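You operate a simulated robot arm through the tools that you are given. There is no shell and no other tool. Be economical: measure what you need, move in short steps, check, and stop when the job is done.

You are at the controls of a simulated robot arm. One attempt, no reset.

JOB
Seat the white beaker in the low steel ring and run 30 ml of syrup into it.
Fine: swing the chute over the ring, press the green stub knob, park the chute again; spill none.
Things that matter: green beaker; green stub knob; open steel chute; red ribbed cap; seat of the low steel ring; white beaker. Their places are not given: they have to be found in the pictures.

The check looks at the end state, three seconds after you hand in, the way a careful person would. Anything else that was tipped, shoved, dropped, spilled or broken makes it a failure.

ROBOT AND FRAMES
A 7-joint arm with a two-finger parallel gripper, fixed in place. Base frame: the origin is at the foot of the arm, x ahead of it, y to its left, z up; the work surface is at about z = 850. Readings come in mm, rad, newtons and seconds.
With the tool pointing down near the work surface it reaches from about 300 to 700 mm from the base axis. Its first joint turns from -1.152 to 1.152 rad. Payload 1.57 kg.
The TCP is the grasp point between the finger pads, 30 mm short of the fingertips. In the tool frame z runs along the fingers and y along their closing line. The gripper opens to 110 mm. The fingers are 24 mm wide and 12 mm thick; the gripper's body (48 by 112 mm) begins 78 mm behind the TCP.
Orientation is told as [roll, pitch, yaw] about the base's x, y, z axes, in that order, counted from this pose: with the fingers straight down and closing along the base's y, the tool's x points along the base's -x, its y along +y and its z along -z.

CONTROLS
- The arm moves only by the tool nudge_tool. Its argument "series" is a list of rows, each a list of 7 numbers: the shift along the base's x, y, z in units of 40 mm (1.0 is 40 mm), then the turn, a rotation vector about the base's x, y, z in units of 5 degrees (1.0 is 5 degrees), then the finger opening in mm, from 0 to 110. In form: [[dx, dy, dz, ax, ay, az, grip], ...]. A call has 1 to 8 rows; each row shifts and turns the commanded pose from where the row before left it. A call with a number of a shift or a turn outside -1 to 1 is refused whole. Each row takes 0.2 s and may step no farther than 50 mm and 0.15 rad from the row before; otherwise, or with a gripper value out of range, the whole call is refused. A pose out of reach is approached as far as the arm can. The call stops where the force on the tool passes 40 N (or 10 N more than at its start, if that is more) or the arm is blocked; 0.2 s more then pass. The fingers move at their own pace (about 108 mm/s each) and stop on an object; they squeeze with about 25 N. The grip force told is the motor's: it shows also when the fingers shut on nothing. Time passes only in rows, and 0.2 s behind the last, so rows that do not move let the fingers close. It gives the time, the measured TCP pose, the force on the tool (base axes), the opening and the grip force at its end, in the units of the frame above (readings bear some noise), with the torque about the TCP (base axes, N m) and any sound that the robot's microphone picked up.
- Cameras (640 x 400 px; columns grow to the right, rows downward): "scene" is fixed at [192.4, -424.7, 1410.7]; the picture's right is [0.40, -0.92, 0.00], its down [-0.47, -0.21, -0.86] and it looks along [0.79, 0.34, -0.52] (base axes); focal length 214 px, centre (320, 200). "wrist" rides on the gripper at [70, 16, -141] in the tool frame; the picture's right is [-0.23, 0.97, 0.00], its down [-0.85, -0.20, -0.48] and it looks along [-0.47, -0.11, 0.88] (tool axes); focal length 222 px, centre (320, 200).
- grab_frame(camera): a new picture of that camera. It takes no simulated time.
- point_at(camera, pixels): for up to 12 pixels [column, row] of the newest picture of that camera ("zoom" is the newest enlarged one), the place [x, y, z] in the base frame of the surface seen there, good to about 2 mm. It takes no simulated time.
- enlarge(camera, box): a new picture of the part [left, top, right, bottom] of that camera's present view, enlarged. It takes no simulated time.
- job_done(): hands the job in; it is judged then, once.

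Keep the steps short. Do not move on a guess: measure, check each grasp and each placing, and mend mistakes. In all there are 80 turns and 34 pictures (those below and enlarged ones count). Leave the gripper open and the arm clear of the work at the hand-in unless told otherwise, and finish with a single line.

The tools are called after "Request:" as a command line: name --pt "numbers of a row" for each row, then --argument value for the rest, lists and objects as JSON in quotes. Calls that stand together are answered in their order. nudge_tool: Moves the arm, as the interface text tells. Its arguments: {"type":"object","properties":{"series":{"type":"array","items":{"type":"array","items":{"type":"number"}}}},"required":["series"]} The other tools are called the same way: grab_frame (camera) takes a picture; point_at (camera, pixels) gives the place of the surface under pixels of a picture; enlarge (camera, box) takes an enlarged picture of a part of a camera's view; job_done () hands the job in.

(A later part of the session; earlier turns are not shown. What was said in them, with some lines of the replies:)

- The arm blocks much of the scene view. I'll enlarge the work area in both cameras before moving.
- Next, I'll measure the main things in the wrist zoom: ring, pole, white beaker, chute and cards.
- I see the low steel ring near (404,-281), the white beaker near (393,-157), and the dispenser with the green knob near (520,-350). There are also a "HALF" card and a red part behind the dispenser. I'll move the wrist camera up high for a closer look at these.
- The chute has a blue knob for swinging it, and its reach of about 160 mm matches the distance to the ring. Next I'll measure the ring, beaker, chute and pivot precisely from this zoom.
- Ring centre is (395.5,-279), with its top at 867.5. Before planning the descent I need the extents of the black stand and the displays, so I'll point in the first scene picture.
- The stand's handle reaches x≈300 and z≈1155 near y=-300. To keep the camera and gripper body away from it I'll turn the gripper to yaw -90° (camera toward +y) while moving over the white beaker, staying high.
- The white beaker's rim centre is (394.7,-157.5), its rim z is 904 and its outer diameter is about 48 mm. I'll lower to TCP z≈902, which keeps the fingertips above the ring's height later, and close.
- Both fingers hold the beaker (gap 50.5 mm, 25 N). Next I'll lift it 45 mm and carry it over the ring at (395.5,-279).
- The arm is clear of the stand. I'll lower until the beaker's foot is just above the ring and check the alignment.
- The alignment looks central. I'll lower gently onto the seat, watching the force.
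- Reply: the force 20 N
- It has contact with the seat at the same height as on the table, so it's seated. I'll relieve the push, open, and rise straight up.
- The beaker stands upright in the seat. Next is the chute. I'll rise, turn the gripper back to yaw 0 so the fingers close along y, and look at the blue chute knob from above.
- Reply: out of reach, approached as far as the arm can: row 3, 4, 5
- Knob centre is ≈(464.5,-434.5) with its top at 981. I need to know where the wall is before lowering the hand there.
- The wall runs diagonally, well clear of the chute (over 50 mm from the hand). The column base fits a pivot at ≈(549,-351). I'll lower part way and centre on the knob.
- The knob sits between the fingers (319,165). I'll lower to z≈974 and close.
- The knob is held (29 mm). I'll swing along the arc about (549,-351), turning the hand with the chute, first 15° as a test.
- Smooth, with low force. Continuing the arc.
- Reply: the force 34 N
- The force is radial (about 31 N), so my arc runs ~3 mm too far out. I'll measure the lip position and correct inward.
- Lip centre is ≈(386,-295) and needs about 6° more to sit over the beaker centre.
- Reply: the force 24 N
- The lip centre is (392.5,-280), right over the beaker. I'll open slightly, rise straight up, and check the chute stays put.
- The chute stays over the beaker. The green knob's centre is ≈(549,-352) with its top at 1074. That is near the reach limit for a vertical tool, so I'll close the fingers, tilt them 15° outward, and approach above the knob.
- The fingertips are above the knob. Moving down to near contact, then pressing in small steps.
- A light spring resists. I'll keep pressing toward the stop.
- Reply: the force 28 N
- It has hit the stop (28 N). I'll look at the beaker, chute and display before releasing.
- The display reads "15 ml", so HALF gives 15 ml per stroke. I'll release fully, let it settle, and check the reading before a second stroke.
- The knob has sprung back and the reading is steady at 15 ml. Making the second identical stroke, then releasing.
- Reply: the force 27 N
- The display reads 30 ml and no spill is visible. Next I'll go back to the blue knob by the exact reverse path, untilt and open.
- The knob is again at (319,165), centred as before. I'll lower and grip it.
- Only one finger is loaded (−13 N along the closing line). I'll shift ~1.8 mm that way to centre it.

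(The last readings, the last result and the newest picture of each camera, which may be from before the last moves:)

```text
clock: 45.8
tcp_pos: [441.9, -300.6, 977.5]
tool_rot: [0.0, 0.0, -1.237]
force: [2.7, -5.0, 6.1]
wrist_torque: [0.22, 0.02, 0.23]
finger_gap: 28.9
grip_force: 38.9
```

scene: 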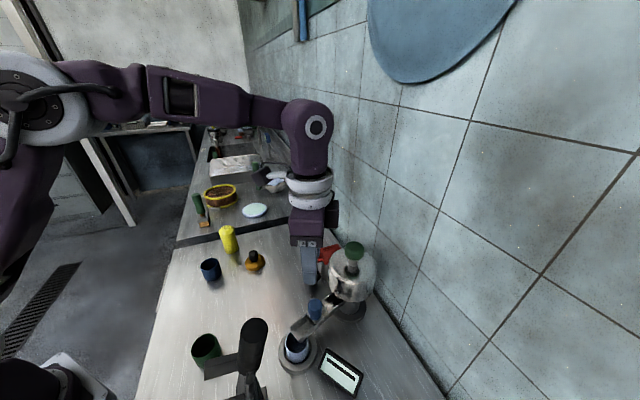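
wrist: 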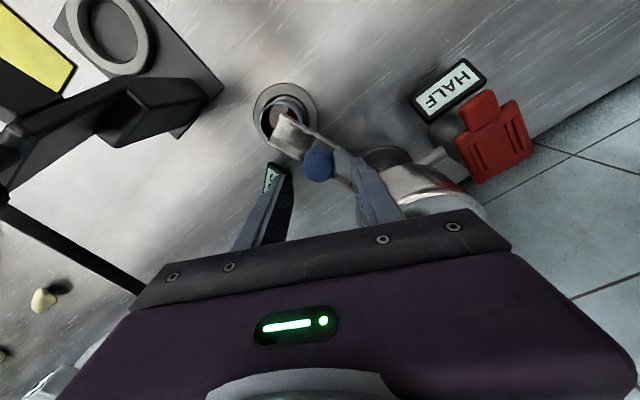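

Firm grip now (28.9 mm, 39 N). The measured positions refine the pivot to (557.7,-351), r 126. I'll swing the chute back along that arc.

Request:
nudge_tool --pt "-0.1 -0.26 0 0 0 1 20" --pt "-0.075 -0.265 0 0 0 1 20" --pt "-0.0525 -0.2725 0 0 0 1 20" --pt "-0.03 -0.275 0 0 0 1 20"

Request:
nudge_tool --pt "-0.0025 -0.2775 0 0 0 1 20" --pt "0.02 -0.2775 0 0 0 1 20" --pt "0.0425 -0.2725 0 0 0 1 20" --pt "0.07 -0.27 0 0 0 1 20"

Request:
nudge_tool --pt "0.09 -0.26 0 0 0 1 20" --pt "0.115 -0.2525 0 0 0 1 20" --pt "0.135 -0.2425 0 0 0 1 20"

Request:
nudge_tool --pt "0.155 -0.23 0 0 0 1 20" --pt "0.1775 -0.2125 0 0 0 1 20" --pt "0 0 0 0 0 0 20"

```text
clock: 46.8
tcp_pos: [430.9, -342.6, 977.2]
tool_rot: [-0.002, 0.0, -0.887]
force: [-6.4, 3.5, 14.7]
wrist_torque: [0.49, 0.11, 0.23]
finger_gap: 29.0
grip_force: 38.7
```

```text
clock: 47.8
tcp_pos: [437.4, -387.3, 976.3]
tool_rot: [-0.005, 0.0, -0.541]
force: [-15.6, -2.7, 7.0]
wrist_torque: [0.51, 0.73, 0.3]
finger_gap: 29.5
grip_force: 39.4
```

```text
clock: 48.6
tcp_pos: [449.4, -417.2, 977.7]
tool_rot: [-0.004, -0.001, -0.278]
force: [-16.8, -7.8, 7.9]
wrist_torque: [0.31, 0.84, 0.38]
finger_gap: 29.5
grip_force: 39.1
```

```text
clock: 49.4
tcp_pos: [463.0, -435.7, 977.9]
tool_rot: [-0.004, -0.001, -0.102]
force: [-16.9, -14.1, 8.6]
wrist_torque: [0.57, 0.28, 0.1]
finger_gap: 28.9
grip_force: 39.0
```

Back at the parked spot (463,-435.7). I'll relieve the side load, release and rise.

Request:
nudge_tool --pt "-0.04 -0.035 0 0 0 0 20" --pt "0 0 0 0 0 0 30" --pt "0 0 0 0 0 0 55" --pt "0 0 0 0 0 0 55" --pt "0 0 0.5 0 0 0 55" --pt "0 0 1 0 0 0 55" --pt "0 0 1 0 0 0 55" --pt "-0.5 0.5 0.5 0 0 0 80"

Request:
nudge_tool --pt "-0.1 0.6 0.5 0 0 0 100" --pt "-0.1 0.6 0.5 0 0 0 100" --pt "0 0.8 0.5 0 0 0 100" --pt "0 0.9 0.3 0 0 0 100" --pt "0 0.9 0 0 0 0 100" --pt "0 0.9 0 0 0 0 100" --pt "0 0.9 0 0 0 0 100"

Request:
grab_frame --camera "scene"

Request:
point_at --camera "scene" --pixels '[[379, 320], [376, 318], [388, 351], [392, 345], [384, 358]]'

Request:
enlarge --camera "scene" --box '[220, 230, 410, 400]'

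```text
clock: 51.2
tcp_pos: [442.6, -416.3, 1075.7]
tool_rot: [-0.001, 0.0, -0.105]
force: [-0.8, 0.1, 0.5]
wrist_torque: [0.0, 0.01, -0.02]
finger_gap: 79.9
grip_force: 0.0
out of reach, approached as far as the arm can: row 7
```

```text
clock: 52.8
tcp_pos: [436.0, -190.7, 1149.0]
tool_rot: [-0.001, -0.003, -0.105]
force: [0.3, -0.5, -0.4]
wrist_torque: [-0.02, -0.01, -0.02]
finger_gap: 100.0
grip_force: 0.1
```

```text
3 pictures are left
```

scene: 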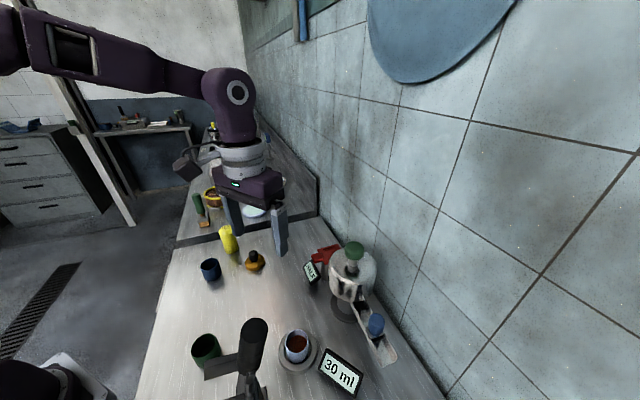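

```text
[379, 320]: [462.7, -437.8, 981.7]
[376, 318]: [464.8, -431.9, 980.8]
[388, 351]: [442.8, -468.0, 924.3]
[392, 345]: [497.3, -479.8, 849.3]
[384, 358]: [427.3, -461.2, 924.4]
```

```text
2.35 times, centred on (315, 315) of scene
```

zoom: 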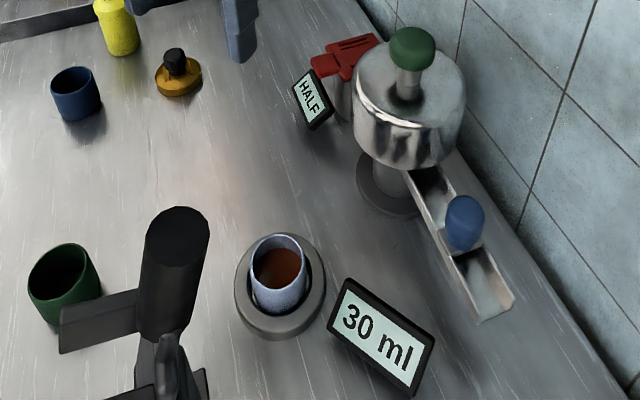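

The chute is parked, but its lip looks a couple of pixels short of the original. I'll measure the lip corners and compare with the original (417,-462), (438.5,-487).

Request:
point_at --camera "zoom" --pixels '[[480, 316], [478, 319], [513, 296], [511, 299], [495, 300], [473, 306], [465, 215], [510, 285], [432, 215], [290, 285]]'

```text
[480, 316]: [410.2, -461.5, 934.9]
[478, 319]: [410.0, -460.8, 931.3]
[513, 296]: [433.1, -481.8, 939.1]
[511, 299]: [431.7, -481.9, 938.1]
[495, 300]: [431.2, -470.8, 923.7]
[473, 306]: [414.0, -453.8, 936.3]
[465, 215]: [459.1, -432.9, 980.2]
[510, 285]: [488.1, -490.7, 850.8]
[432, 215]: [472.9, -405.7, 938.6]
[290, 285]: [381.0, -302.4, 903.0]
```

The lip is ~7 mm (about 2.4°) short of its original parked place. I'll return and move it the rest of the way.

Request:
nudge_tool --pt "0 -0.9 0 0 0 0 62" --pt "0 -0.9 0 0 0 0 62" --pt "0 -0.9 0 0 0 0 62" --pt "0 -0.9 -0.3 0 0 0 62" --pt "0 -0.8 -0.6 0 0 0 62" --pt "0.1 -0.6 -0.6 0 0 0 62" --pt "0.1 -0.6 -0.6 0 0 0 62" --pt "0.3 -0.25 -0.5 0 0 0 62"

```text
clock: 54.6
tcp_pos: [454.0, -425.5, 1044.1]
tool_rot: [-0.001, -0.002, -0.104]
force: [0.4, 0.3, 0.1]
wrist_torque: [-0.01, -0.01, 0.05]
finger_gap: 61.8
grip_force: 0.1
```

Request:
nudge_tool --pt "0.17 -0.2 -0.3 0 0 0 62" --pt "0 0 -0.5 0 0 0 62" --pt "0 0 -0.5 0 0 0 62" --pt "0 0 -0.37 0 0 0 62" --pt "0 0 0 0 0 0 40" --pt "0 0 0 0 0 0 20" --pt "0 0 0 0 0 0 20" --pt "0 0 0 0 0 0 20"

```text
clock: 56.4
tcp_pos: [462.2, -432.4, 977.0]
tool_rot: [-0.004, 0.001, -0.103]
force: [-0.3, -0.1, -5.8]
wrist_torque: [0.02, -0.75, 0.07]
finger_gap: 29.2
grip_force: 38.8
```

Gripped cleanly at y=-432.4. Moving ~5 mm further along the arc.

Request:
nudge_tool --pt "0.05 -0.05 0 0 0 0.25 20" --pt "0.05 -0.05 0 0 0 0.25 20" --pt "0 0 0 0 0 0 20"

Request:
enlarge --camera "scene" --box '[350, 290, 414, 380]'

```text
clock: 57.2
tcp_pos: [466.7, -437.0, 978.0]
tool_rot: [0.0, 0.001, -0.06]
force: [-3.3, 3.2, -8.3]
wrist_torque: [0.2, 0.37, 0.49]
finger_gap: 28.9
grip_force: 38.4
```

```text
4.44 times, centred on (382, 335) of scene
```

zoom: 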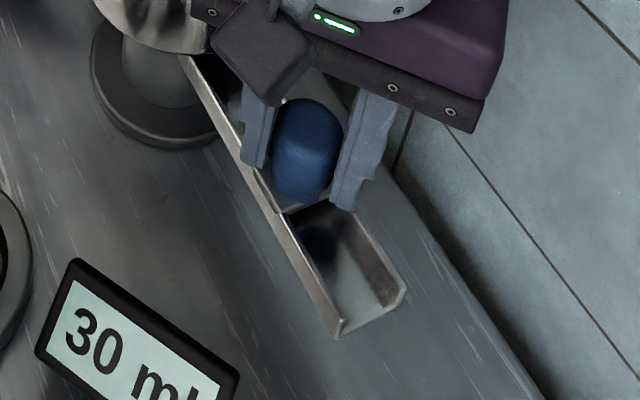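

Request:
point_at --camera "zoom" --pixels '[[339, 334], [337, 325], [402, 295], [404, 288], [370, 310], [330, 305]]'

```text
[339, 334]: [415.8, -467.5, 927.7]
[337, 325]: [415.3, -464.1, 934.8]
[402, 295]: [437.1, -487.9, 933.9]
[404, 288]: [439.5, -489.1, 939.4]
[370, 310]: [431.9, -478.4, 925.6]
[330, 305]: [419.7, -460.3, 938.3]
```

The lip is back to within ~1.5 mm of the original. I'll release, rise and clear away.

Request:
nudge_tool --pt "0 0 0 0 0 0 30" --pt "0 0 0 0 0 0 60" --pt "0 0 0 0 0 0 60" --pt "0 0 0.5 0 0 0 60" --pt "0 0 0.8 0 0 0 60" --pt "-0.3 0.3 0.8 0 0 0 60" --pt "-0.3 0.5 0.5 0 0 0 80"

Request:
nudge_tool --pt "-0.1 0.6 0.5 0 0 0 100" --pt "-0.1 0.6 0.5 0 0 0 100" --pt "0 0.8 0.5 0 0 0 100" --pt "0 0.9 0.3 0 0 0 100" --pt "0 0.9 0 0 0 0 110" --pt "0 0.9 0 0 0 0 110" --pt "0 0.9 0 0 0 0 110"

Request:
enlarge --camera "scene" --box '[190, 220, 420, 400]'

```text
clock: 58.8
tcp_pos: [442.8, -405.3, 1082.9]
tool_rot: [-0.001, -0.001, -0.061]
force: [-0.5, -0.9, 1.3]
wrist_torque: [-0.03, -0.02, -0.05]
finger_gap: 79.9
grip_force: 0.1
```

```text
clock: 60.4
tcp_pos: [435.3, -180.2, 1154.5]
tool_rot: [-0.003, -0.002, -0.061]
force: [-0.6, 0.7, 0.5]
wrist_torque: [-0.02, -0.04, 0.03]
finger_gap: 110.0
grip_force: 0.0
```

```text
2.22 times, centred on (305, 310) of scene
```

zoom: 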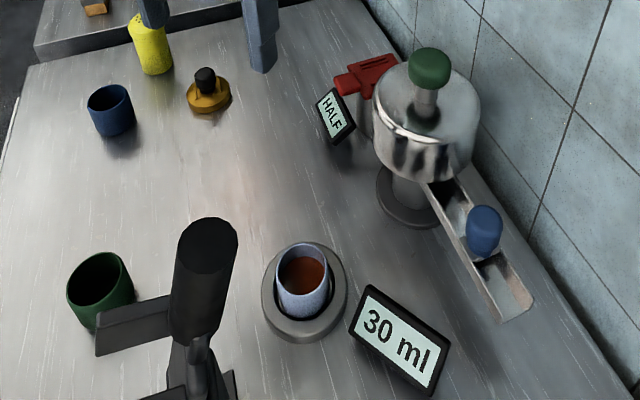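

The display reads 30 ml, the beaker is upright in the ring, the chute is parked, I can see no spill, and the arm is clear with the gripper open. Handing in.

Request:
job_done

```text
The job is handed in.
```

The white beaker is seated in the low steel ring with 30 ml of syrup on the display (two 15 ml presses, as the dispenser was set to HALF), the chute is parked within about 1.5 mm of where it started, and no spill is visible.
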